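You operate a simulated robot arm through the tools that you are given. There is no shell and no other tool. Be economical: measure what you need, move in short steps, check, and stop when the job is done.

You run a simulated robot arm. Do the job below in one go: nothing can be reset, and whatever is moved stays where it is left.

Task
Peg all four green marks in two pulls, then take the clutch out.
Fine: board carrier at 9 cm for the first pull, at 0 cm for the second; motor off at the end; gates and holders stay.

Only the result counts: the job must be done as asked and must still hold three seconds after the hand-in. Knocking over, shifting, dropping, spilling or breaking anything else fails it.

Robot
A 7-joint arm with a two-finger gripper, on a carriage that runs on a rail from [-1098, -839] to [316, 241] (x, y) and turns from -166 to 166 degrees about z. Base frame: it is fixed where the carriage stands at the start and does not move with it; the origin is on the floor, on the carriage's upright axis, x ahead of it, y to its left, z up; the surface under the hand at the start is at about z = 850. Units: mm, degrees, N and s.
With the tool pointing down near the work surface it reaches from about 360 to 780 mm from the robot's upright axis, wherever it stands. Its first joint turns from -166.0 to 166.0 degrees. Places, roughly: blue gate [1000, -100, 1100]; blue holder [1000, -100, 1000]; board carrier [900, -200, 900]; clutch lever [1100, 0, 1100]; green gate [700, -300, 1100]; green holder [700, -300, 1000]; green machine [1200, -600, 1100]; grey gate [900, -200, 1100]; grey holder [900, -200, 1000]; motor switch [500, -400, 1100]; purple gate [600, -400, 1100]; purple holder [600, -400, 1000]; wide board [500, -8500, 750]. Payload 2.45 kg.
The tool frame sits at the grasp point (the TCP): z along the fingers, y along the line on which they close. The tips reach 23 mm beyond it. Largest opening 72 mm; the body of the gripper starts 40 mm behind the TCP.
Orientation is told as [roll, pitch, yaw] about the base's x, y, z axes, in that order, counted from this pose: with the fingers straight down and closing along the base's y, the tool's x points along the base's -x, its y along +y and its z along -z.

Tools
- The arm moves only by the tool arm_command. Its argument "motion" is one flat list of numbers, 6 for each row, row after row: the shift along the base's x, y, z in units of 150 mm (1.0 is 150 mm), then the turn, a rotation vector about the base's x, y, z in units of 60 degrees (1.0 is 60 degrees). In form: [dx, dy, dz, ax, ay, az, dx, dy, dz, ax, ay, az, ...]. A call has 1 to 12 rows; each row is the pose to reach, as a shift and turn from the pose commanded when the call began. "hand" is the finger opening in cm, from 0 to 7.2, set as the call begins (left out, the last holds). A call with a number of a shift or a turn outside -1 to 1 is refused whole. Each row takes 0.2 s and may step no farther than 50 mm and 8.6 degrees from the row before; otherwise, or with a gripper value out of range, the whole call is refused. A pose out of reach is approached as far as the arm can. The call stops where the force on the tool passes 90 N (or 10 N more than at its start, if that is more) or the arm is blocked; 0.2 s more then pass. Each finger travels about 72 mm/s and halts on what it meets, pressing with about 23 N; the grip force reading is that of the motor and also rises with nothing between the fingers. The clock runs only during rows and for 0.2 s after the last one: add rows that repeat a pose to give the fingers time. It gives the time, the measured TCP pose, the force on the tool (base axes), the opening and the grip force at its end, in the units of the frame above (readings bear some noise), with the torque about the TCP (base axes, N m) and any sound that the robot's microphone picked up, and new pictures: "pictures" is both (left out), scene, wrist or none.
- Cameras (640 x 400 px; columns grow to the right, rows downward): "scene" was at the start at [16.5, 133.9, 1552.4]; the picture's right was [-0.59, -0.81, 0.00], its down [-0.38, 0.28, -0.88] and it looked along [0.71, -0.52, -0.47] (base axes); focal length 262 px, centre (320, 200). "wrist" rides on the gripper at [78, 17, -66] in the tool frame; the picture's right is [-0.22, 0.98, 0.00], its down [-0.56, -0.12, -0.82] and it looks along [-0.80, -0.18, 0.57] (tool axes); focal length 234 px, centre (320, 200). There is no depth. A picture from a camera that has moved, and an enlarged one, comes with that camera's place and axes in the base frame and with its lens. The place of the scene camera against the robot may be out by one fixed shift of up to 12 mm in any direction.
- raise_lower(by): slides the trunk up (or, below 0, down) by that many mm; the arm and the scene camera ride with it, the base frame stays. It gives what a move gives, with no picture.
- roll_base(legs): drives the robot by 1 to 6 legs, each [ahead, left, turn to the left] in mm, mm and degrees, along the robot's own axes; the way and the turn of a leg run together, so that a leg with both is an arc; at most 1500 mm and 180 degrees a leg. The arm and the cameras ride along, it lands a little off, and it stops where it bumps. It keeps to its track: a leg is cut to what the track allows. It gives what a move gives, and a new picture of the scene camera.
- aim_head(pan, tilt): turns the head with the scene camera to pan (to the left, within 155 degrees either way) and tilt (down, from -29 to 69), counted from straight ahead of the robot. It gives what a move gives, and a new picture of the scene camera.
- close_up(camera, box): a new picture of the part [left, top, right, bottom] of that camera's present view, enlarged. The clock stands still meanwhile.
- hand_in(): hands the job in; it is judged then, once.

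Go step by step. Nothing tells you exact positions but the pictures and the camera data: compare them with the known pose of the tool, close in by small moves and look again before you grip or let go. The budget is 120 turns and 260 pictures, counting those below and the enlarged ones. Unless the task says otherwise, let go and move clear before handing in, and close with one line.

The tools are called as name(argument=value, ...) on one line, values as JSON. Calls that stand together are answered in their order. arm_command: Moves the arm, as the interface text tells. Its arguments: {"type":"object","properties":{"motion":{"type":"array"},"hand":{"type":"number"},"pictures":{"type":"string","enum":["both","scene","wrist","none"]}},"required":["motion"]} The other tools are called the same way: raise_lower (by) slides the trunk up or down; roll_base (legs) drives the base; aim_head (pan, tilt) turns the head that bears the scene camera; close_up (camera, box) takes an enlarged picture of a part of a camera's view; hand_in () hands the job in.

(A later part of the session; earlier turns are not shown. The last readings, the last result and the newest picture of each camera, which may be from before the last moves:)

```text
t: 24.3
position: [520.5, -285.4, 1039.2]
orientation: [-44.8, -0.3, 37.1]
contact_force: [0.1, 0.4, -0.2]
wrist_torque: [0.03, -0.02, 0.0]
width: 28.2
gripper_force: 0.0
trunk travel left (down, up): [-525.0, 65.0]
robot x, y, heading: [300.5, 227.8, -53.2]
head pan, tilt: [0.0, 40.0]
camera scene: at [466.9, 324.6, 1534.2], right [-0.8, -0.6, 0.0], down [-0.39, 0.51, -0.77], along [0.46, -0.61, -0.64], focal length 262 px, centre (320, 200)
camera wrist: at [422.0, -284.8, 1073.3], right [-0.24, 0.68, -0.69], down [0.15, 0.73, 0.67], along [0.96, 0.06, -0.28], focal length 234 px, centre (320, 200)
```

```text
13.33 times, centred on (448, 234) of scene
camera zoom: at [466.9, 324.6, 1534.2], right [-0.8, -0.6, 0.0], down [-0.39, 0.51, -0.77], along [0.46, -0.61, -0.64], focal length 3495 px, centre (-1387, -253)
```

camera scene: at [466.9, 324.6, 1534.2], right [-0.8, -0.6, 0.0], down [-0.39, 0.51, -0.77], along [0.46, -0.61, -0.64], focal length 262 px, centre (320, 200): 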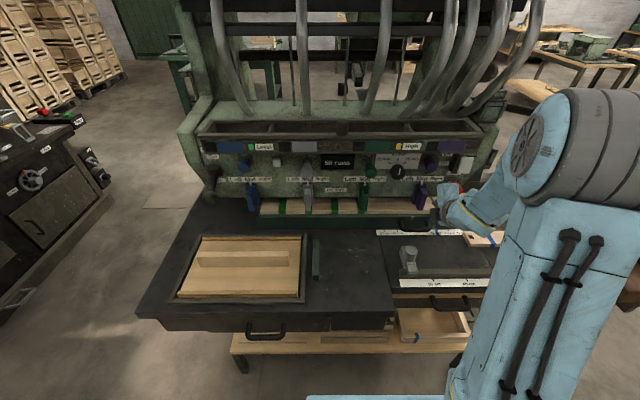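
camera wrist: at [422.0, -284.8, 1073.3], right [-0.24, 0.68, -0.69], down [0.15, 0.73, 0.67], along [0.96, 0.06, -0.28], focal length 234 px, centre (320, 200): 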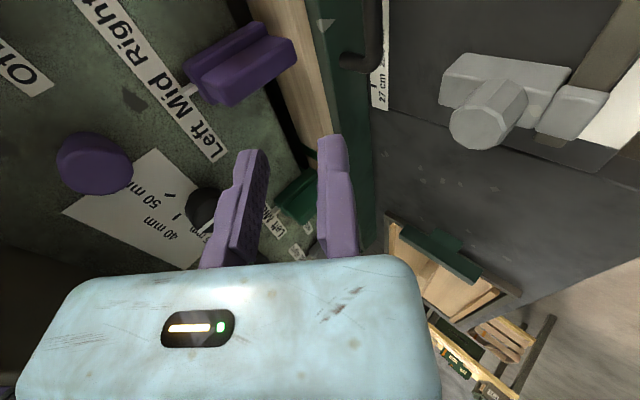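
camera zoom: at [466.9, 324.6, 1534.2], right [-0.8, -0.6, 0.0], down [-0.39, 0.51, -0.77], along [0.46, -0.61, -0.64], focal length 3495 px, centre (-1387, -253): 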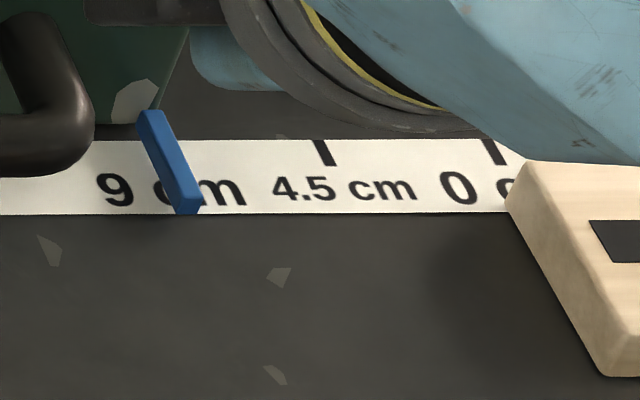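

The pointer is at 9 cm. Now I'll look at the ball lever on the machine's right side.

roll_base(legs=[[0, -330, 0]])

aim_head(pan=-15, tilt=10)

close_up(camera="scene", box=[220, 80, 476, 240])

```text
t: 26.6
position: [259.2, -483.3, 1038.5]
orientation: [-45.0, -0.3, 37.1]
contact_force: [-0.5, 1.0, -0.6]
wrist_torque: [0.01, 0.02, -0.01]
width: 28.1
gripper_force: 0.1
trunk travel left (down, up): [-525.0, 65.0]
robot x, y, heading: [40.3, 29.4, -53.2]
head pan, tilt: [0.0, 40.0]
camera scene: at [206.7, 125.8, 1534.3], right [-0.8, -0.6, 0.0], down [-0.39, 0.51, -0.77], along [0.46, -0.61, -0.64], focal length 262 px, centre (320, 200)
```

scene: 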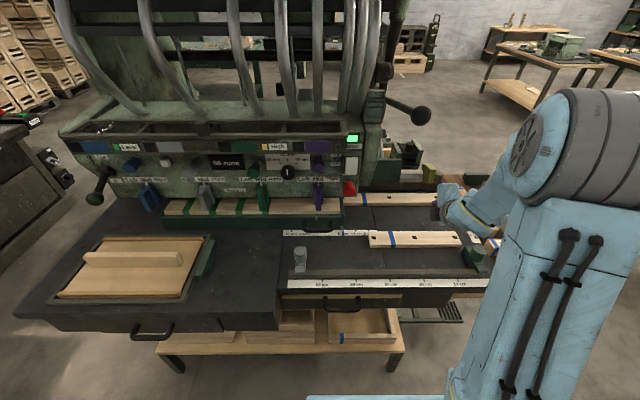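

```text
t: 27.5
position: [259.5, -483.0, 1038.8]
orientation: [-45.0, -0.3, 37.1]
contact_force: [0.5, -0.1, 0.3]
wrist_torque: [0.01, -0.01, 0.02]
width: 28.2
gripper_force: 0.0
trunk travel left (down, up): [-525.0, 65.0]
robot x, y, heading: [42.8, 31.9, -52.9]
head pan, tilt: [-15.0, 10.0]
camera scene: at [190.4, 107.5, 1581.9], right [-0.93, -0.38, 0.0], down [-0.07, 0.16, -0.98], along [0.37, -0.91, -0.17], focal length 262 px, centre (320, 200)
```

scene: 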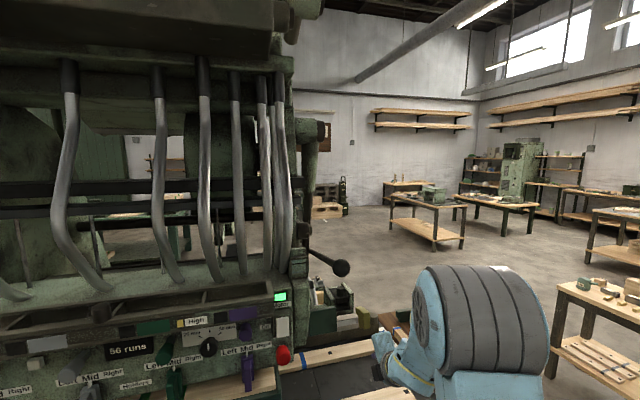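

```text
2.50 times, centred on (348, 160) of scene
camera zoom: at [190.4, 107.5, 1581.9], right [-0.93, -0.38, 0.0], down [-0.07, 0.16, -0.98], along [0.37, -0.91, -0.17], focal length 655 px, centre (250, 300)
```

zoom: 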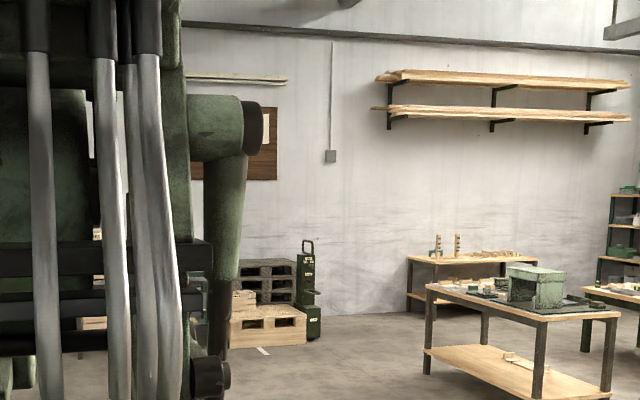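

close_up(camera="scene", box=[240, 220, 400, 320])

aim_head(pan=-5, tilt=-10)

```text
4.00 times, centred on (320, 270) of scene
camera zoom: at [190.4, 107.5, 1581.9], right [-0.93, -0.38, 0.0], down [-0.07, 0.16, -0.98], along [0.37, -0.91, -0.17], focal length 1048 px, centre (320, -80)
```

zoom: 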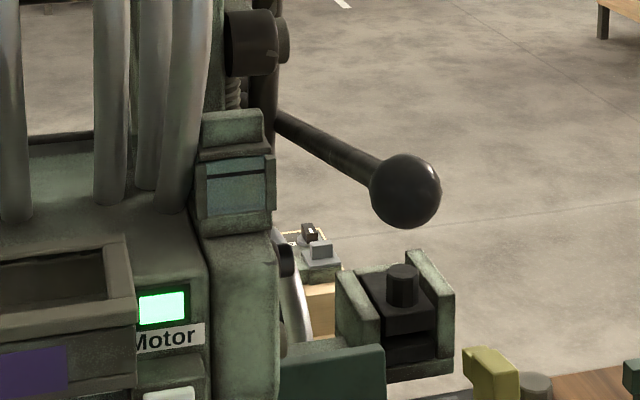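

```text
t: 28.3
position: [260.0, -483.5, 1039.1]
orientation: [-45.0, -0.3, 37.1]
contact_force: [0.5, 0.1, 0.6]
wrist_torque: [-0.02, 0.01, -0.02]
width: 27.9
gripper_force: 0.0
trunk travel left (down, up): [-525.0, 65.0]
robot x, y, heading: [39.9, 30.0, -53.1]
head pan, tilt: [-5.0, -10.0]
camera scene: at [200.2, 122.2, 1613.1], right [-0.85, -0.53, 0.0], down [0.09, -0.15, -0.98], along [0.52, -0.84, 0.17], focal length 262 px, centre (320, 200)
```

scene: 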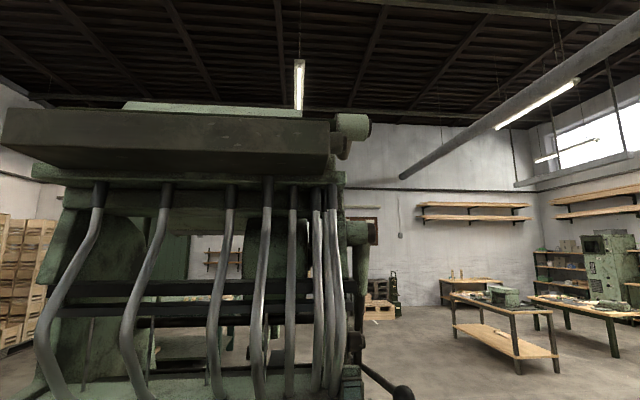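

The ball lever is at about A 680, L −24, z 1265, its arm running back to a pivot near A 960: it should be pulled down. I'll raise the hand while turning the fingers to close sideways, keeping the 45° tilt.

arm_command(motion=[0, 0, 0.16, 0.0537, -0.0703, -0.0884, 0, 0, 0.32, 0.1073, -0.1405, -0.1768, 0, 0, 0.48, 0.161, -0.211, -0.265, 0, 0, 0.64, 0.2145, -0.281, -0.3535, 0, 0, 0.8, 0.268, -0.351, -0.442, 0, 0, 0.96, 0.322, -0.4215, -0.53], pictures="none")

arm_command(motion=[0, 0, 0.16, 0.0537, -0.0703, -0.0884, 0, 0, 0.32, 0.1073, -0.1405, -0.1768, 0, 0, 0.48, 0.161, -0.211, -0.265, 0, 0, 0.64, 0.2145, -0.281, -0.3535, 0, 0, 0.8, 0.268, -0.351, -0.442, 0, 0, 0.97, 0.322, -0.4215, -0.53], hand=6.4, pictures="wrist")

aim_head(pan=-18, tilt=22)

```text
t: 29.7
position: [260.6, -484.4, 1183.3]
orientation: [-35.1, -30.3, 1.9]
contact_force: [-0.3, 0.3, -0.4]
wrist_torque: [-0.04, 0.01, 0.02]
width: 28.1
gripper_force: 0.0
trunk travel left (down, up): [-525.0, 65.0]
robot x, y, heading: [37.6, 29.6, -53.0]
head pan, tilt: [-5.0, -10.0]
```

```text
t: 31.1
position: [262.0, -482.1, 1327.7]
orientation: [0.4, -45.0, -53.2]
contact_force: [-0.5, -0.2, 0.1]
wrist_torque: [-0.01, 0.01, -0.02]
width: 64.5
gripper_force: 0.0
trunk travel left (down, up): [-525.0, 65.0]
robot x, y, heading: [40.4, 29.8, -53.0]
head pan, tilt: [-5.0, -10.0]
camera wrist: at [214.2, -392.7, 1320.8], right [0.87, 0.47, 0.16], down [-0.21, 0.07, 0.97], along [0.44, -0.88, 0.16], focal length 234 px, centre (320, 200)
```

wrist: 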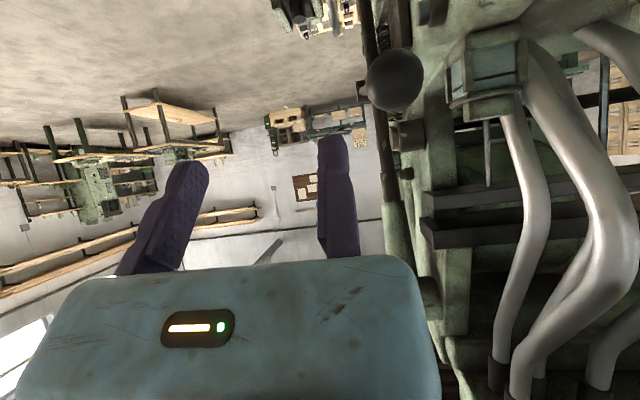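

```text
t: 32.1
position: [261.4, -482.7, 1328.5]
orientation: [0.3, -45.0, -53.0]
contact_force: [-0.2, -0.4, 0.1]
wrist_torque: [-0.01, 0.03, 0.03]
width: 64.0
gripper_force: 0.1
trunk travel left (down, up): [-525.0, 65.0]
robot x, y, heading: [42.0, 28.1, -53.0]
head pan, tilt: [-18.0, 22.0]
camera scene: at [185.8, 105.9, 1562.5], right [-0.95, -0.33, 0.0], down [-0.12, 0.35, -0.93], along [0.3, -0.88, -0.37], focal length 262 px, centre (320, 200)
```

scene: 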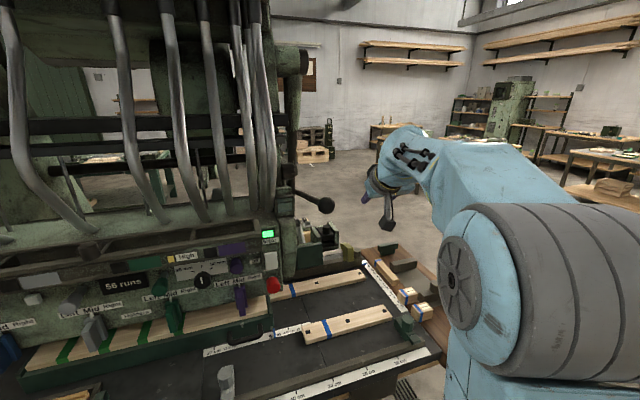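

The wrist view confirms the ball's place. I'll shift to the pre-grasp position in front of and above it.

arm_command(motion=[0.19, 0.002, 0, 0, 0, 0, 0.38, 0.003, 0, 0, 0, 0, 0.57, 0.005, 0, 0, 0, 0, 0.767, 0.006, 0, 0, 0, 0])

```text
t: 33.1
position: [376.8, -482.0, 1328.1]
orientation: [0.4, -45.1, -53.1]
contact_force: [-0.3, 0.2, 0.3]
wrist_torque: [-0.01, -0.04, -0.01]
width: 63.8
gripper_force: 0.0
trunk travel left (down, up): [-525.0, 65.0]
robot x, y, heading: [42.2, 32.8, -52.9]
head pan, tilt: [-18.0, 22.0]
camera scene: at [185.9, 106.1, 1562.4], right [-0.95, -0.33, 0.0], down [-0.12, 0.35, -0.93], along [0.3, -0.88, -0.37], focal length 262 px, centre (320, 200)
camera wrist: at [328.6, -392.0, 1319.4], right [0.87, 0.47, 0.16], down [-0.21, 0.07, 0.97], along [0.44, -0.88, 0.16], focal length 234 px, centre (320, 200)
```

scene: 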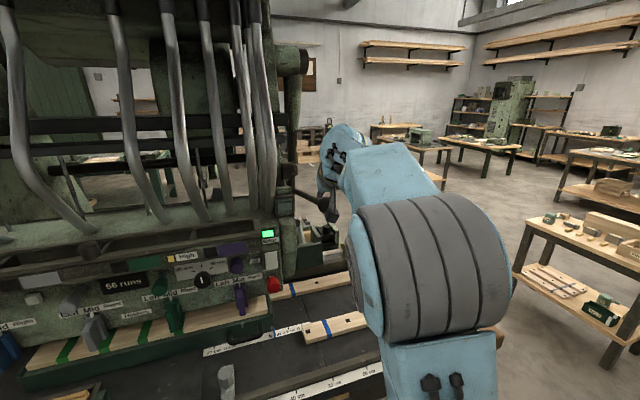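
wrist: 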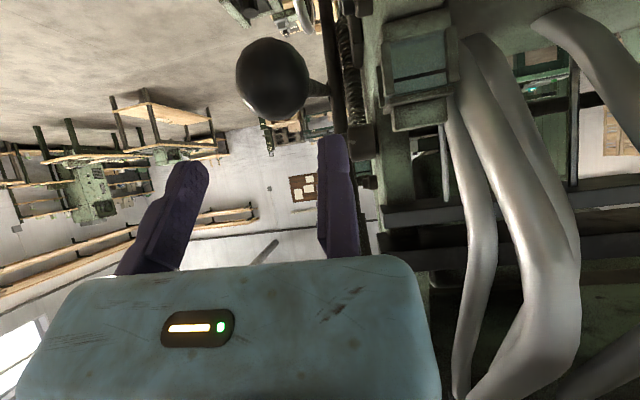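

Ball refined to A 673, L −27, z 1260, and it lies in line between the fingers. I'll approach along the tool axis.

arm_command(motion=[0.08, -0.109, -0.151, 0, 0, 0, 0.16, -0.218, -0.302, 0, 0, 0], pictures="wrist")

```text
t: 33.7
position: [400.8, -515.0, 1281.8]
orientation: [0.3, -45.0, -53.2]
contact_force: [0.4, -0.5, 0.9]
wrist_torque: [0.0, 0.0, 0.01]
width: 64.1
gripper_force: 0.0
trunk travel left (down, up): [-525.0, 65.0]
robot x, y, heading: [41.0, 35.4, -53.0]
head pan, tilt: [-18.0, 22.0]
camera wrist: at [353.1, -424.5, 1273.5], right [0.87, 0.47, 0.16], down [-0.21, 0.07, 0.97], along [0.44, -0.88, 0.16], focal length 234 px, centre (320, 200)
```

wrist: 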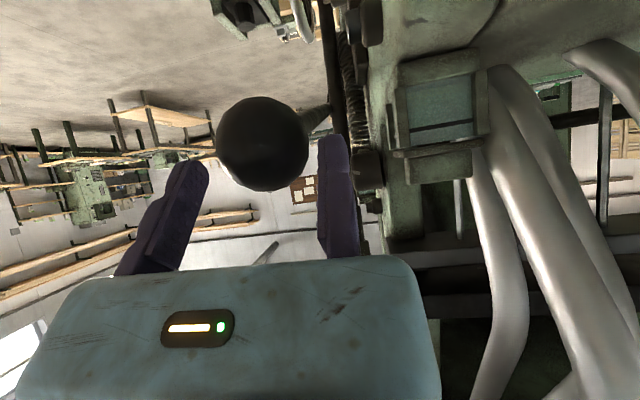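

arm_command(motion=[0.04, -0.054, -0.075, 0, 0, 0, 0.081, -0.109, -0.151, 0, 0, 0], pictures="wrist")

```text
t: 34.3
position: [413.8, -531.5, 1259.9]
orientation: [0.4, -45.1, -53.1]
contact_force: [0.0, 0.0, 0.1]
wrist_torque: [-0.03, -0.01, 0.02]
width: 63.9
gripper_force: 0.1
trunk travel left (down, up): [-525.0, 65.0]
robot x, y, heading: [42.0, 31.2, -53.0]
head pan, tilt: [-18.0, 22.0]
camera wrist: at [365.2, -440.9, 1252.0], right [0.87, 0.47, 0.16], down [-0.21, 0.07, 0.97], along [0.44, -0.88, 0.16], focal length 234 px, centre (320, 200)
```

wrist: 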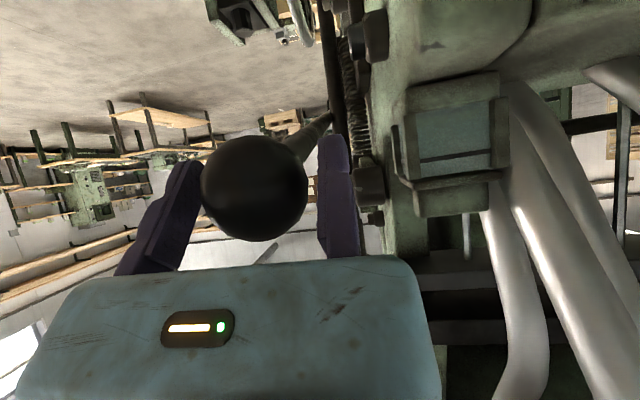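

arm_command(motion=[-0.021, -0.016, 0, 0, 0, 0, -0.021, -0.016, 0, 0, 0, 0], pictures="none")

arm_command(motion=[0, 0, 0, 0, 0, 0, 0, 0, 0, 0, 0, 0, 0, 0, 0, 0, 0, 0], hand=0, pictures="wrist")

```text
t: 34.9
position: [408.3, -534.0, 1260.0]
orientation: [0.3, -44.9, -53.1]
contact_force: [-0.6, -0.2, -0.4]
wrist_torque: [0.0, 0.01, 0.0]
width: 63.9
gripper_force: 0.0
trunk travel left (down, up): [-525.0, 65.0]
robot x, y, heading: [40.4, 31.5, -52.9]
head pan, tilt: [-18.0, 22.0]
```

```text
t: 35.7
position: [408.3, -535.2, 1258.6]
orientation: [0.4, -45.2, -53.2]
contact_force: [-5.2, -6.4, 0.2]
wrist_torque: [-0.11, 0.24, -0.23]
width: 51.5
gripper_force: 45.2
trunk travel left (down, up): [-525.0, 65.0]
robot x, y, heading: [38.9, 32.4, -53.1]
head pan, tilt: [-18.0, 22.0]
camera wrist: at [359.6, -444.6, 1252.2], right [0.87, 0.46, 0.16], down [-0.21, 0.07, 0.97], along [0.44, -0.88, 0.16], focal length 234 px, centre (320, 200)
```

wrist: 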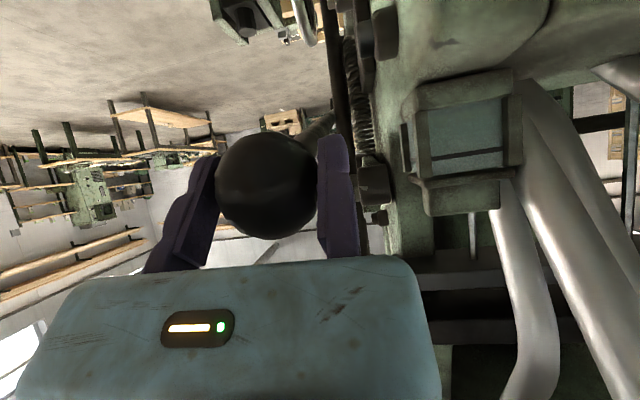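

The ball is held. I'll test a small downward pull.

arm_command(motion=[-0.008, 0.01, -0.066, 0, 0, 0, -0.016, 0.02, -0.133, 0, 0, 0], pictures="wrist")

```text
t: 36.3
position: [404.1, -532.0, 1239.1]
orientation: [0.5, -45.1, -53.3]
contact_force: [-9.5, -7.8, 3.8]
wrist_torque: [-0.72, -0.48, -0.15]
width: 51.6
gripper_force: 44.9
trunk travel left (down, up): [-525.0, 65.0]
robot x, y, heading: [42.5, 32.6, -53.1]
head pan, tilt: [-18.0, 22.0]
camera wrist: at [356.9, -441.0, 1232.1], right [0.87, 0.46, 0.16], down [-0.22, 0.07, 0.97], along [0.44, -0.88, 0.16], focal length 234 px, centre (320, 200)
```

wrist: 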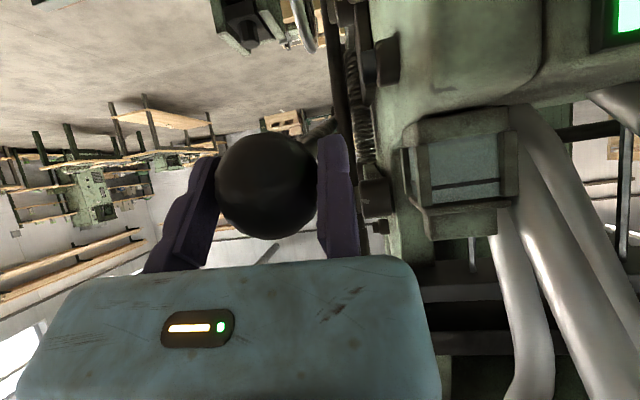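

The lever goes down easily. I'll go on downward in small steps along its arc, watching force and sound.

arm_command(motion=[-0.002, 0.003, -0.1, 0, 0, 0, -0.002, 0.002, -0.2, 0, 0, 0, 0.002, -0.002, -0.3, 0, 0, 0, 0.01, -0.013, -0.4, 0, 0, 0, 0.02, -0.026, -0.5, 0, 0, 0, 0.032, -0.042, -0.6, 0, 0, 0], pictures="both")

```text
t: 37.7
position: [407.1, -535.0, 1150.9]
orientation: [0.4, -45.2, -53.2]
contact_force: [-26.3, 14.5, 4.3]
wrist_torque: [0.14, 0.21, -0.83]
width: 51.4
gripper_force: 44.5
trunk travel left (down, up): [-525.0, 65.0]
robot x, y, heading: [41.9, 34.2, -52.8]
head pan, tilt: [-18.0, 22.0]
camera scene: at [182.1, 108.2, 1562.6], right [-0.95, -0.33, 0.0], down [-0.12, 0.35, -0.93], along [0.3, -0.88, -0.37], focal length 262 px, centre (320, 200)
camera wrist: at [359.6, -444.6, 1142.9], right [0.87, 0.47, 0.16], down [-0.22, 0.07, 0.97], along [0.44, -0.88, 0.16], focal length 234 px, centre (320, 200)
```

scene: 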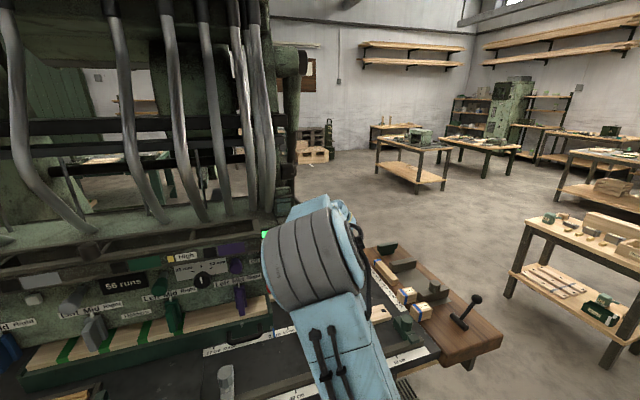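
wrist: 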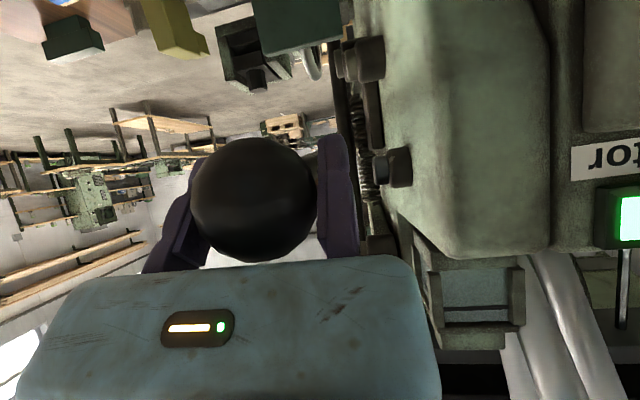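

The lever presses the hand backwards a little: its arc is flatter than assumed. I'll ease back 12 mm and continue down.

arm_command(motion=[-0.049, 0.064, 0, 0, 0, 0, -0.049, 0.064, -0.1, 0, 0, 0, -0.049, 0.064, -0.2, 0, 0, 0, -0.045, 0.058, -0.3, 0, 0, 0], pictures="wrist")

```text
t: 38.7
position: [401.4, -528.0, 1105.3]
orientation: [0.6, -45.0, -53.2]
contact_force: [-10.3, -10.5, 4.6]
wrist_torque: [-0.2, -0.46, 0.23]
width: 51.6
gripper_force: 44.9
trunk travel left (down, up): [-525.0, 65.0]
robot x, y, heading: [41.9, 33.0, -52.8]
head pan, tilt: [-18.0, 22.0]
camera wrist: at [354.5, -438.1, 1097.2], right [0.87, 0.47, 0.16], down [-0.21, 0.07, 0.97], along [0.44, -0.88, 0.16], focal length 234 px, centre (320, 200)
```

wrist: 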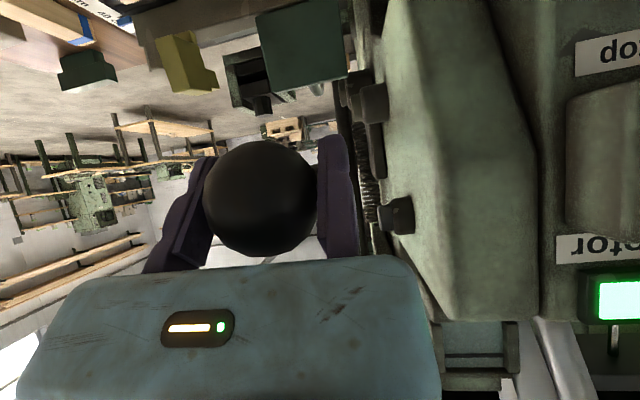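

arm_command(motion=[0, 0, -0.1, 0, 0, 0, 0.0, 0, -0.2, 0, 0, 0, 0.004, -0.005, -0.3, 0, 0, 0, 0.01, -0.013, -0.4, 0, 0, 0], pictures="wrist")

```text
t: 39.7
position: [398.6, -529.0, 1054.3]
orientation: [0.4, -45.9, -53.6]
contact_force: [-34.5, 19.1, 56.0]
wrist_torque: [-0.58, 0.9, -0.8]
width: 43.8
gripper_force: 45.0
trunk travel left (down, up): [-525.0, 65.0]
robot x, y, heading: [44.0, 27.3, -53.0]
head pan, tilt: [-18.0, 22.0]
camera wrist: at [351.1, -438.2, 1045.0], right [0.87, 0.46, 0.16], down [-0.22, 0.08, 0.97], along [0.44, -0.88, 0.17], focal length 234 px, centre (320, 200)
```

wrist: 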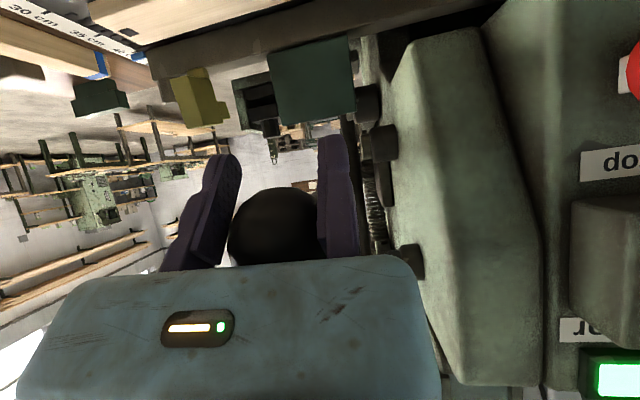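

The lever resists strongly now — probably the end of its travel. I'll check the run counter and the board.

close_up(camera="scene", box=[20, 230, 280, 392])

```text
2.46 times, centred on (150, 311) of scene
camera zoom: at [179.5, 111.9, 1563.5], right [-0.95, -0.33, 0.0], down [-0.12, 0.35, -0.93], along [0.3, -0.88, -0.37], focal length 645 px, centre (738, -73)
```

zoom: 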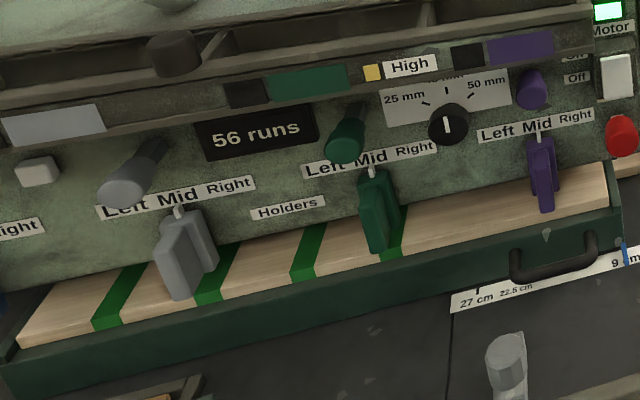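

arm_command(motion=[-0.01, 0.013, -0.05, 0, 0, 0, -0.02, 0.026, -0.1, 0, 0, 0, -0.02, 0.026, -0.15, 0, 0, 0], pictures="both")

close_up(camera="scene", box=[20, 230, 280, 392])

```text
t: 40.2
position: [391.8, -529.4, 1049.9]
orientation: [0.3, -46.2, -54.1]
contact_force: [-42.1, 50.1, 24.4]
wrist_torque: [-1.4, -0.14, -1.4]
width: 33.1
gripper_force: 44.7
trunk travel left (down, up): [-525.0, 65.0]
robot x, y, heading: [42.1, 29.4, -53.1]
head pan, tilt: [-18.0, 22.0]
stopped in row 2: the force on the tool passed its limit at 102 N (the readings are from after the stop); the commanded pose is now the measured one
camera scene: at [179.9, 113.3, 1561.7], right [-0.95, -0.32, 0.0], down [-0.12, 0.35, -0.93], along [0.3, -0.88, -0.37], focal length 262 px, centre (320, 200)
camera wrist: at [345.6, -438.0, 1040.1], right [0.88, 0.45, 0.16], down [-0.22, 0.09, 0.97], along [0.42, -0.89, 0.18], focal length 234 px, centre (320, 200)
```

scene: 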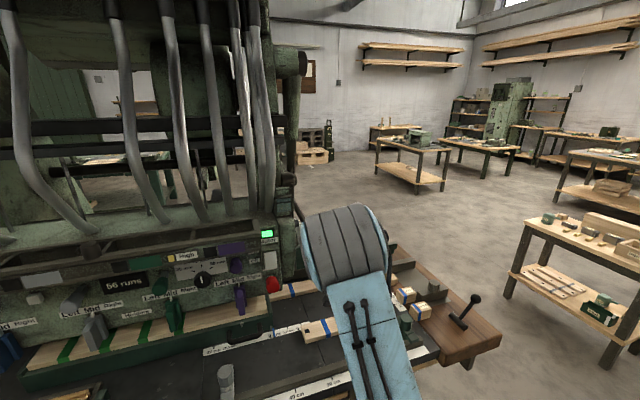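
wrist: 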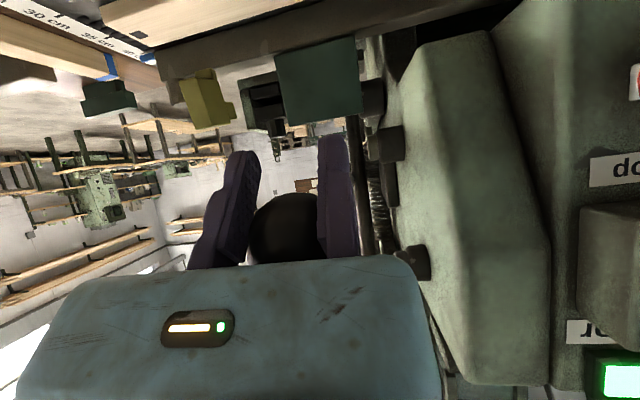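

```text
2.46 times, centred on (150, 311) of scene
camera zoom: at [179.9, 113.3, 1561.7], right [-0.95, -0.32, 0.0], down [-0.12, 0.35, -0.93], along [0.3, -0.88, -0.37], focal length 645 px, centre (738, -73)
```

zoom: 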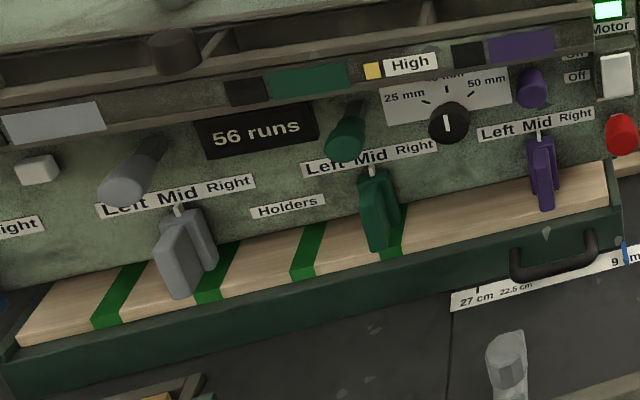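

The lever is at its stop. I'll open the fingers and back off to see whether it returns and the counter advances.

arm_command(motion=[-0.02, 0.026, 0.033, 0, 0, 0, -0.02, 0.026, 0.033, 0, 0, 0, -0.02, 0.026, 0.033, 0, 0, 0, -0.02, 0.026, 0.033, 0, 0, 0], hand=7.0, pictures="wrist")

arm_command(motion=[-0.1, 0.13, 0.165, 0, 0, 0, -0.2, 0.26, 0.33, 0, 0, 0, -0.3, 0.4, 0.5, 0, 0, 0], pictures="both")

close_up(camera="scene", box=[20, 230, 280, 392])

```text
t: 41.2
position: [395.5, -529.0, 1053.2]
orientation: [0.4, -46.2, -53.7]
contact_force: [-12.9, 6.8, 9.3]
wrist_torque: [-0.27, -0.28, -0.12]
width: 69.9
gripper_force: 0.1
trunk travel left (down, up): [-525.0, 65.0]
robot x, y, heading: [40.7, 33.5, -52.5]
head pan, tilt: [-18.0, 22.0]
camera wrist: at [348.9, -437.7, 1043.2], right [0.87, 0.46, 0.16], down [-0.22, 0.09, 0.97], along [0.43, -0.88, 0.18], focal length 234 px, centre (320, 200)
```

wrist: 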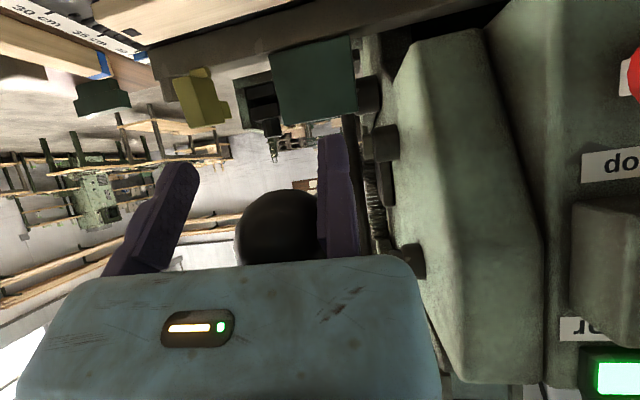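

```text
t: 42.0
position: [351.6, -470.2, 1127.5]
orientation: [0.3, -45.9, -53.8]
contact_force: [0.9, -0.6, -0.4]
wrist_torque: [0.0, 0.02, 0.02]
width: 70.0
gripper_force: 0.0
trunk travel left (down, up): [-525.0, 65.0]
robot x, y, heading: [42.1, 33.6, -53.0]
head pan, tilt: [-18.0, 22.0]
camera scene: at [186.0, 105.6, 1562.4], right [-0.95, -0.33, 0.0], down [-0.12, 0.35, -0.93], along [0.3, -0.88, -0.37], focal length 262 px, centre (320, 200)
camera wrist: at [304.9, -378.3, 1117.5], right [0.87, 0.46, 0.16], down [-0.22, 0.08, 0.97], along [0.43, -0.88, 0.17], focal length 234 px, centre (320, 200)
```

scene: 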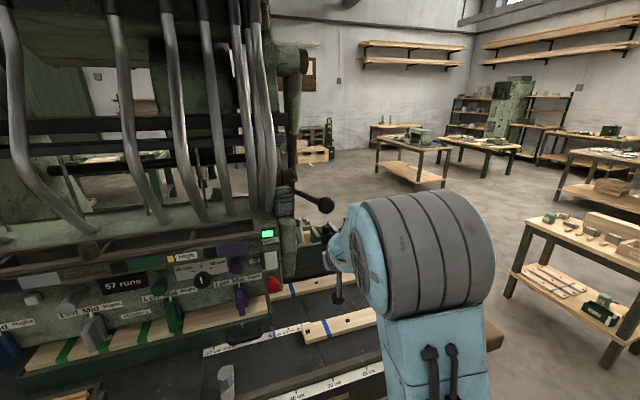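
wrist: 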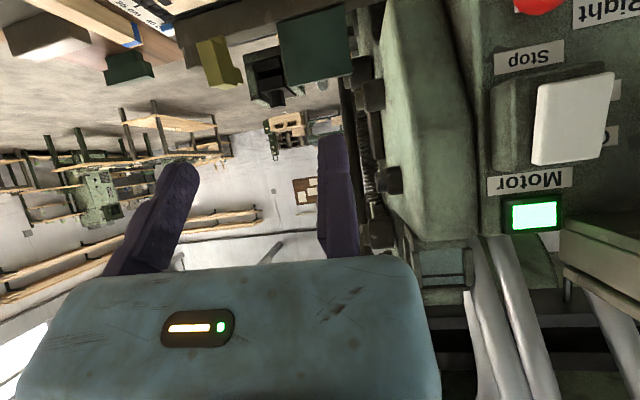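

```text
2.46 times, centred on (150, 311) of scene
camera zoom: at [186.0, 105.6, 1562.4], right [-0.95, -0.33, 0.0], down [-0.12, 0.35, -0.93], along [0.3, -0.88, -0.37], focal length 645 px, centre (738, -73)
```

zoom: 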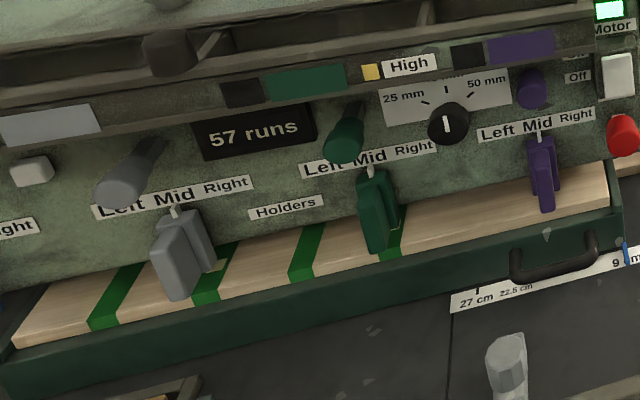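

The counter went to 57 and the lever sprang back. I'll check that pegs appeared at two marks.

close_up(camera="scene", box=[70, 310, 198, 390])

roll_base(legs=[[0, 330, 0]])

aim_head(pan=0, tilt=40)

close_up(camera="scene", box=[240, 150, 480, 300])

```text
5.00 times, centred on (134, 350) of scene
camera zoom: at [186.0, 105.6, 1562.4], right [-0.95, -0.33, 0.0], down [-0.12, 0.35, -0.93], along [0.3, -0.88, -0.37], focal length 1311 px, centre (1250, -550)
```

zoom: 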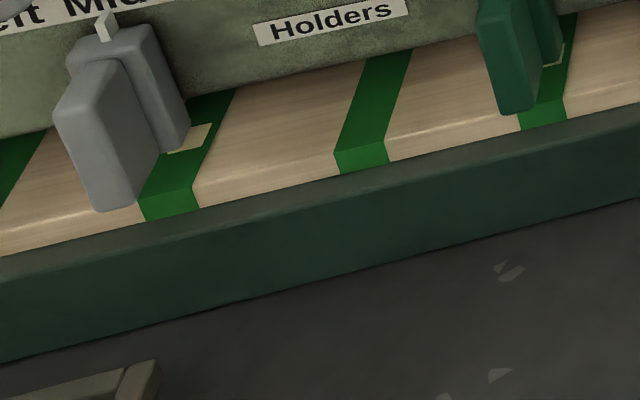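

```text
t: 44.2
position: [617.4, -267.4, 1128.1]
orientation: [0.2, -45.9, -53.2]
contact_force: [-0.3, -1.1, -0.8]
wrist_torque: [-0.01, 0.02, 0.0]
width: 69.9
gripper_force: 0.0
trunk travel left (down, up): [-525.0, 65.0]
robot x, y, heading: [305.0, 230.1, -52.6]
head pan, tilt: [-18.0, 22.0]
camera scene: at [448.2, 307.3, 1562.4], right [-0.94, -0.33, 0.0], down [-0.12, 0.35, -0.93], along [0.31, -0.88, -0.37], focal length 262 px, centre (320, 200)
```

scene: 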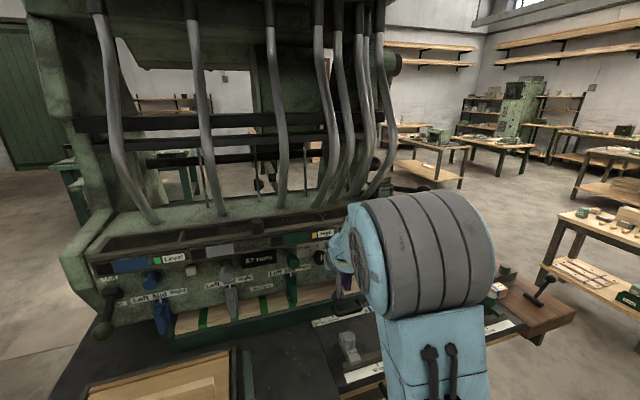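

```text
t: 45.0
position: [616.2, -267.2, 1127.1]
orientation: [0.2, -45.9, -53.3]
contact_force: [-0.3, -0.8, 0.2]
wrist_torque: [0.0, 0.03, 0.0]
width: 70.0
gripper_force: 0.1
trunk travel left (down, up): [-525.0, 65.0]
robot x, y, heading: [301.4, 234.0, -52.7]
head pan, tilt: [0.0, 40.0]
camera scene: at [469.0, 327.2, 1534.3], right [-0.8, -0.61, 0.0], down [-0.39, 0.51, -0.77], along [0.46, -0.61, -0.64], focal length 262 px, centre (320, 200)
```

scene: 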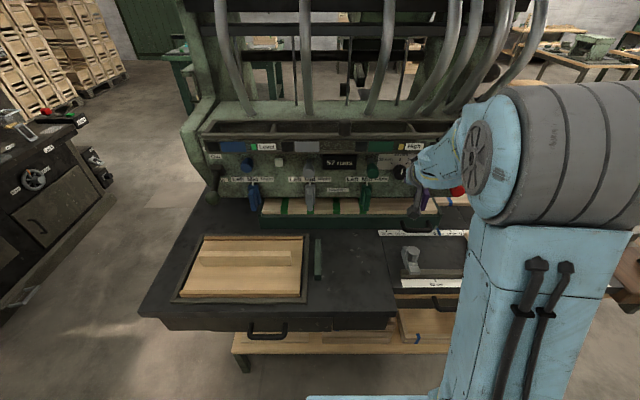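

```text
2.67 times, centred on (360, 225) of scene
camera zoom: at [469.0, 327.2, 1534.3], right [-0.8, -0.61, 0.0], down [-0.39, 0.51, -0.77], along [0.46, -0.61, -0.64], focal length 699 px, centre (213, 133)
```

zoom: 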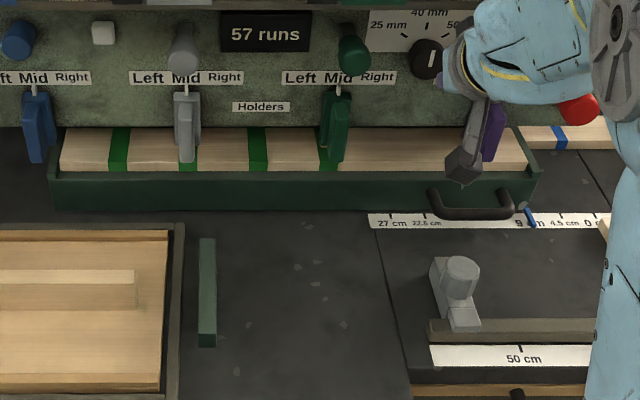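

Pegs are in marks 2 and 4. Now I'll turn the fingers back to grip the handle bar and go to the pre-grasp pose.

arm_command(motion=[-0.053, -0.01, -0.049, -0.0537, 0.0703, 0.0884, -0.107, -0.02, -0.098, -0.1073, 0.1405, 0.1768, -0.16, -0.03, -0.147, -0.161, 0.211, 0.265, -0.213, -0.04, -0.195, -0.2145, 0.281, 0.3535, -0.267, -0.05, -0.244, -0.268, 0.351, 0.442, -0.32, -0.06, -0.293, -0.322, 0.4215, 0.53], hand=2.8, pictures="none")

arm_command(motion=[-0.053, -0.01, -0.049, -0.0537, 0.0703, 0.0884, -0.107, -0.02, -0.098, -0.1073, 0.1405, 0.1768, -0.16, -0.03, -0.147, -0.161, 0.211, 0.265, -0.213, -0.04, -0.195, -0.2145, 0.281, 0.3535, -0.267, -0.05, -0.244, -0.268, 0.351, 0.442, -0.32, -0.06, -0.293, -0.322, 0.4215, 0.53], pictures="wrist")

```text
t: 46.4
position: [569.0, -277.5, 1083.8]
orientation: [-35.7, -31.1, 2.2]
contact_force: [-1.6, -1.0, -0.9]
wrist_torque: [0.03, 0.0, 0.0]
width: 28.0
gripper_force: 0.0
trunk travel left (down, up): [-525.0, 65.0]
robot x, y, heading: [303.9, 231.4, -52.6]
head pan, tilt: [0.0, 40.0]
```

```text
t: 47.8
position: [519.8, -285.8, 1039.2]
orientation: [-45.4, -1.0, 37.7]
contact_force: [0.0, 0.1, -1.4]
wrist_torque: [-0.01, 0.0, 0.0]
width: 28.0
gripper_force: 0.0
trunk travel left (down, up): [-525.0, 65.0]
robot x, y, heading: [302.9, 231.2, -52.6]
head pan, tilt: [0.0, 40.0]
camera wrist: at [422.1, -286.5, 1071.8], right [-0.24, 0.68, -0.69], down [0.13, 0.73, 0.67], along [0.96, 0.07, -0.26], focal length 234 px, centre (320, 200)
```

wrist: 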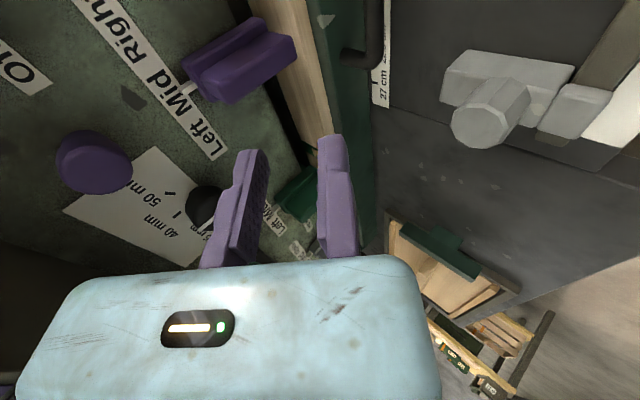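

arm_command(motion=[0, 0, -0.25, 0, 0, 0, 0, 0, -0.5, 0, 0, 0, 0.1, -0.133, -0.667, 0, 0, 0], hand=2.6, pictures="wrist")

```text
t: 48.6
position: [535.6, -304.8, 940.0]
orientation: [-45.3, -0.9, 37.6]
contact_force: [0.4, -0.9, 0.2]
wrist_torque: [-0.04, 0.0, -0.01]
width: 25.8
gripper_force: 0.0
trunk travel left (down, up): [-525.0, 65.0]
robot x, y, heading: [303.3, 230.9, -52.7]
head pan, tilt: [0.0, 40.0]
camera wrist: at [438.0, -306.8, 972.1], right [-0.24, 0.68, -0.69], down [0.13, 0.73, 0.67], along [0.96, 0.07, -0.26], focal length 234 px, centre (320, 200)
```

wrist: 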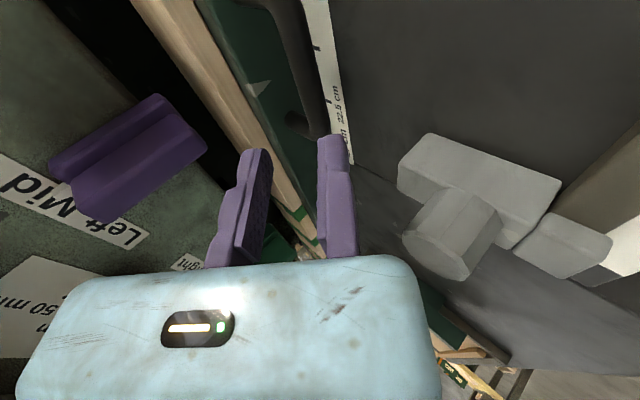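

arm_command(motion=[0.05, -0.067, -0.083, 0, 0, 0, 0.1, -0.133, -0.166, 0, 0, 0, 0.15, -0.2, -0.25, 0, 0, 0, 0.2, -0.267, -0.333, 0, 0, 0], pictures="wrist")

```text
t: 49.6
position: [565.1, -345.8, 887.8]
orientation: [-45.3, -1.0, 37.7]
contact_force: [-0.9, 0.4, -0.1]
wrist_torque: [0.03, 0.01, -0.01]
width: 26.0
gripper_force: 0.0
trunk travel left (down, up): [-525.0, 65.0]
robot x, y, heading: [303.8, 231.8, -52.2]
head pan, tilt: [0.0, 40.0]
camera wrist: at [467.2, -347.0, 920.7], right [-0.24, 0.68, -0.69], down [0.13, 0.73, 0.67], along [0.96, 0.07, -0.26], focal length 234 px, centre (320, 200)
```

wrist: 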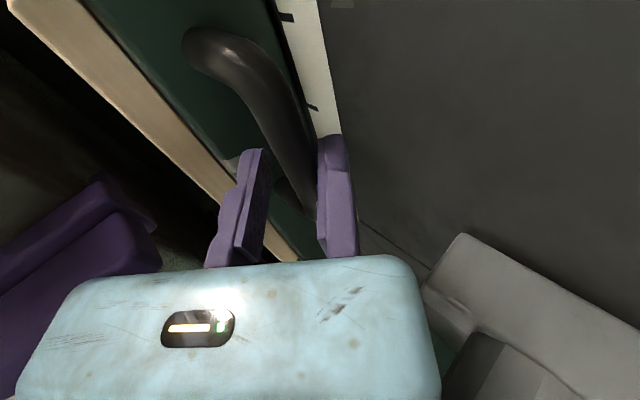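

I'm around the bar again. Near 0 cm a loose board lies close to the pointer's path, so I'll grip and move only 60 mm first, then inspect the clearance.

arm_command(motion=[0, 0, 0, 0, 0, 0, 0, 0, 0, 0, 0, 0, 0, 0, 0, 0, 0, 0], hand=0, pictures="none")

arm_command(motion=[-0.106, -0.0805, 0, 0, 0, 0, -0.212, -0.161, 0, 0, 0, 0, -0.319, -0.2415, 0, 0, 0, 0, -0.319, -0.2415, 0, 0, 0, 0], pictures="both")

```text
t: 50.4
position: [565.4, -347.3, 889.4]
orientation: [-45.4, -1.0, 37.7]
contact_force: [4.7, -6.8, 7.0]
wrist_torque: [-0.02, -0.19, -0.21]
width: 15.8
gripper_force: 41.5
trunk travel left (down, up): [-525.0, 65.0]
robot x, y, heading: [307.0, 231.6, -52.8]
head pan, tilt: [0.0, 40.0]
```

```text
t: 51.4
position: [517.3, -382.4, 889.5]
orientation: [-45.3, -1.1, 37.6]
contact_force: [7.5, -9.5, 0.4]
wrist_torque: [-0.42, 0.57, -0.79]
width: 15.8
gripper_force: 41.5
trunk travel left (down, up): [-525.0, 65.0]
robot x, y, heading: [303.5, 230.1, -52.6]
head pan, tilt: [0.0, 40.0]
camera scene: at [469.8, 326.5, 1534.1], right [-0.8, -0.61, 0.0], down [-0.39, 0.51, -0.77], along [0.46, -0.61, -0.64], focal length 262 px, centre (320, 200)
camera wrist: at [420.0, -383.9, 921.9], right [-0.24, 0.69, -0.69], down [0.13, 0.73, 0.68], along [0.96, 0.07, -0.26], focal length 234 px, centre (320, 200)
```

scene: 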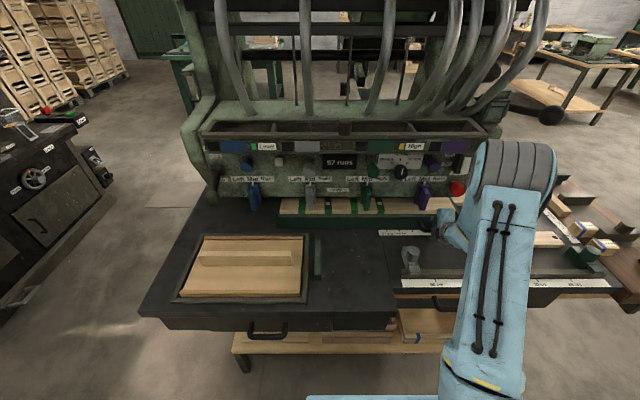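
wrist: 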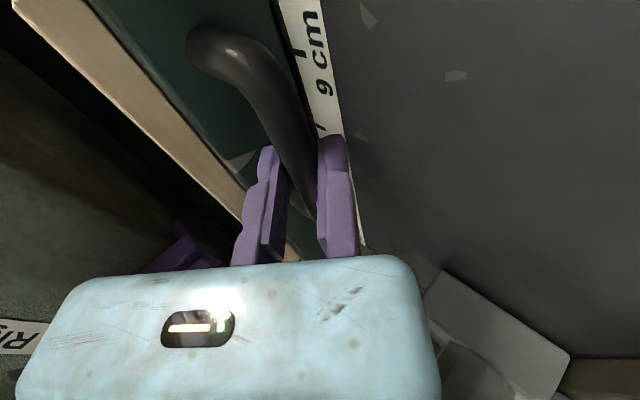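

arm_command(motion=[0, 0, 0, 0, 0, 0, 0, 0, 0, 0, 0, 0], hand=2.6, pictures="none")

arm_command(motion=[-0.1, 0.13, 0.165, 0, 0, 0, -0.2, 0.26, 0.33, 0, 0, 0, -0.3, 0.4, 0.5, 0, 0, 0, -0.3, 0.4, 0.8, 0, 0, 0, -0.3, 0.4, 1.0, 0, 0, 0], pictures="none")

roll_base(legs=[[0, -330, 0]])

close_up(camera="scene", box=[290, 180, 482, 300])

```text
t: 52.0
position: [517.1, -382.6, 889.3]
orientation: [-45.3, -1.0, 37.6]
contact_force: [-0.6, 0.5, 0.0]
wrist_torque: [0.0, 0.02, -0.04]
width: 25.8
gripper_force: 0.1
trunk travel left (down, up): [-525.0, 65.0]
robot x, y, heading: [304.1, 228.1, -53.0]
head pan, tilt: [0.0, 40.0]
```

```text
t: 53.2
position: [476.5, -322.7, 1038.6]
orientation: [-45.4, -1.1, 37.6]
contact_force: [-0.6, -0.6, 0.0]
wrist_torque: [0.03, 0.0, -0.04]
width: 26.1
gripper_force: 0.0
trunk travel left (down, up): [-525.0, 65.0]
robot x, y, heading: [302.8, 233.1, -52.9]
head pan, tilt: [0.0, 40.0]
```

```text
t: 55.4
position: [216.5, -521.1, 1039.8]
orientation: [-45.2, -0.9, 37.8]
contact_force: [0.4, 0.0, -0.2]
wrist_torque: [0.03, 0.02, 0.01]
width: 25.9
gripper_force: 0.1
trunk travel left (down, up): [-525.0, 65.0]
robot x, y, heading: [41.1, 31.4, -52.6]
head pan, tilt: [0.0, 40.0]
camera scene: at [207.1, 127.9, 1534.3], right [-0.79, -0.61, 0.0], down [-0.39, 0.51, -0.77], along [0.47, -0.61, -0.64], focal length 262 px, centre (320, 200)
```

scene: 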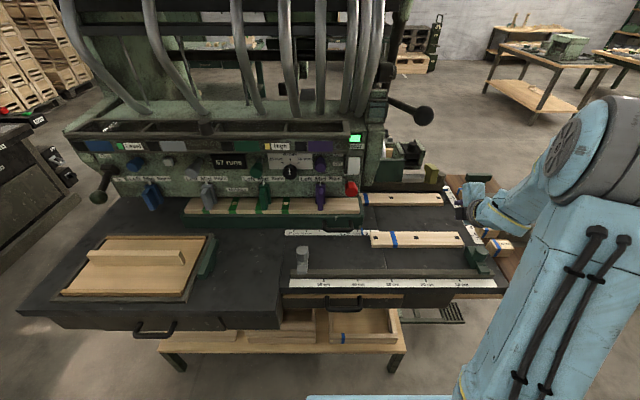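

```text
3.33 times, centred on (386, 240) of scene
camera zoom: at [207.1, 127.9, 1534.3], right [-0.79, -0.61, 0.0], down [-0.39, 0.51, -0.77], along [0.47, -0.61, -0.64], focal length 874 px, centre (100, 67)
```

zoom: 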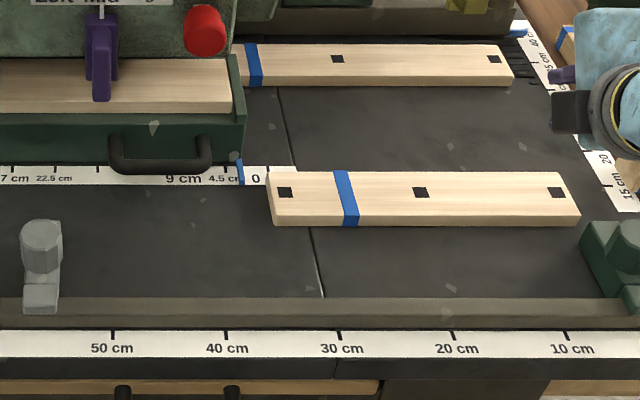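

close_up(camera="scene", box=[345, 180, 409, 220])

close_up(camera="scene", box=[345, 220, 409, 260])

```text
10.00 times, centred on (377, 200) of scene
camera zoom: at [207.1, 127.9, 1534.3], right [-0.79, -0.61, 0.0], down [-0.39, 0.51, -0.77], along [0.47, -0.61, -0.64], focal length 2621 px, centre (-250, 200)
```

zoom: 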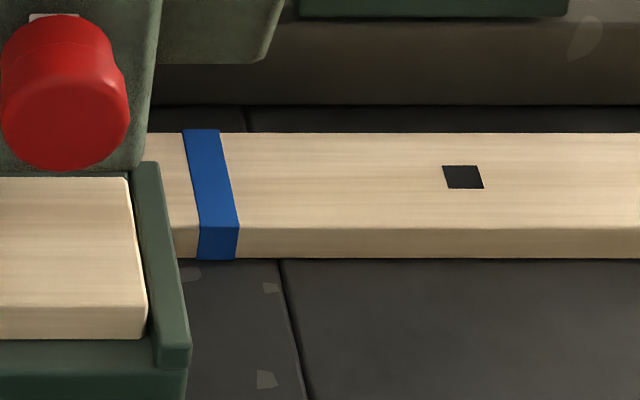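

```text
10.00 times, centred on (377, 240) of scene
camera zoom: at [207.1, 127.9, 1534.3], right [-0.79, -0.61, 0.0], down [-0.39, 0.51, -0.77], along [0.47, -0.61, -0.64], focal length 2621 px, centre (-250, -200)
```

zoom: 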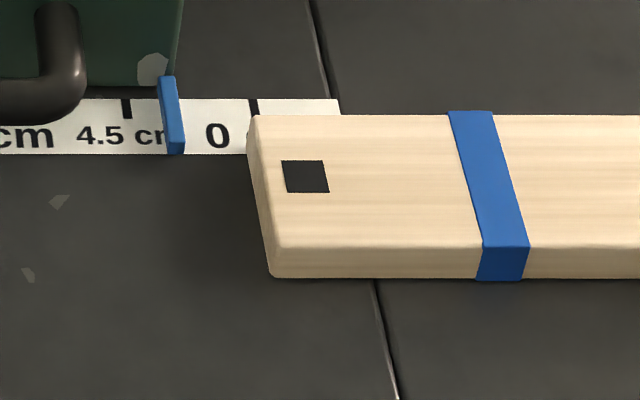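

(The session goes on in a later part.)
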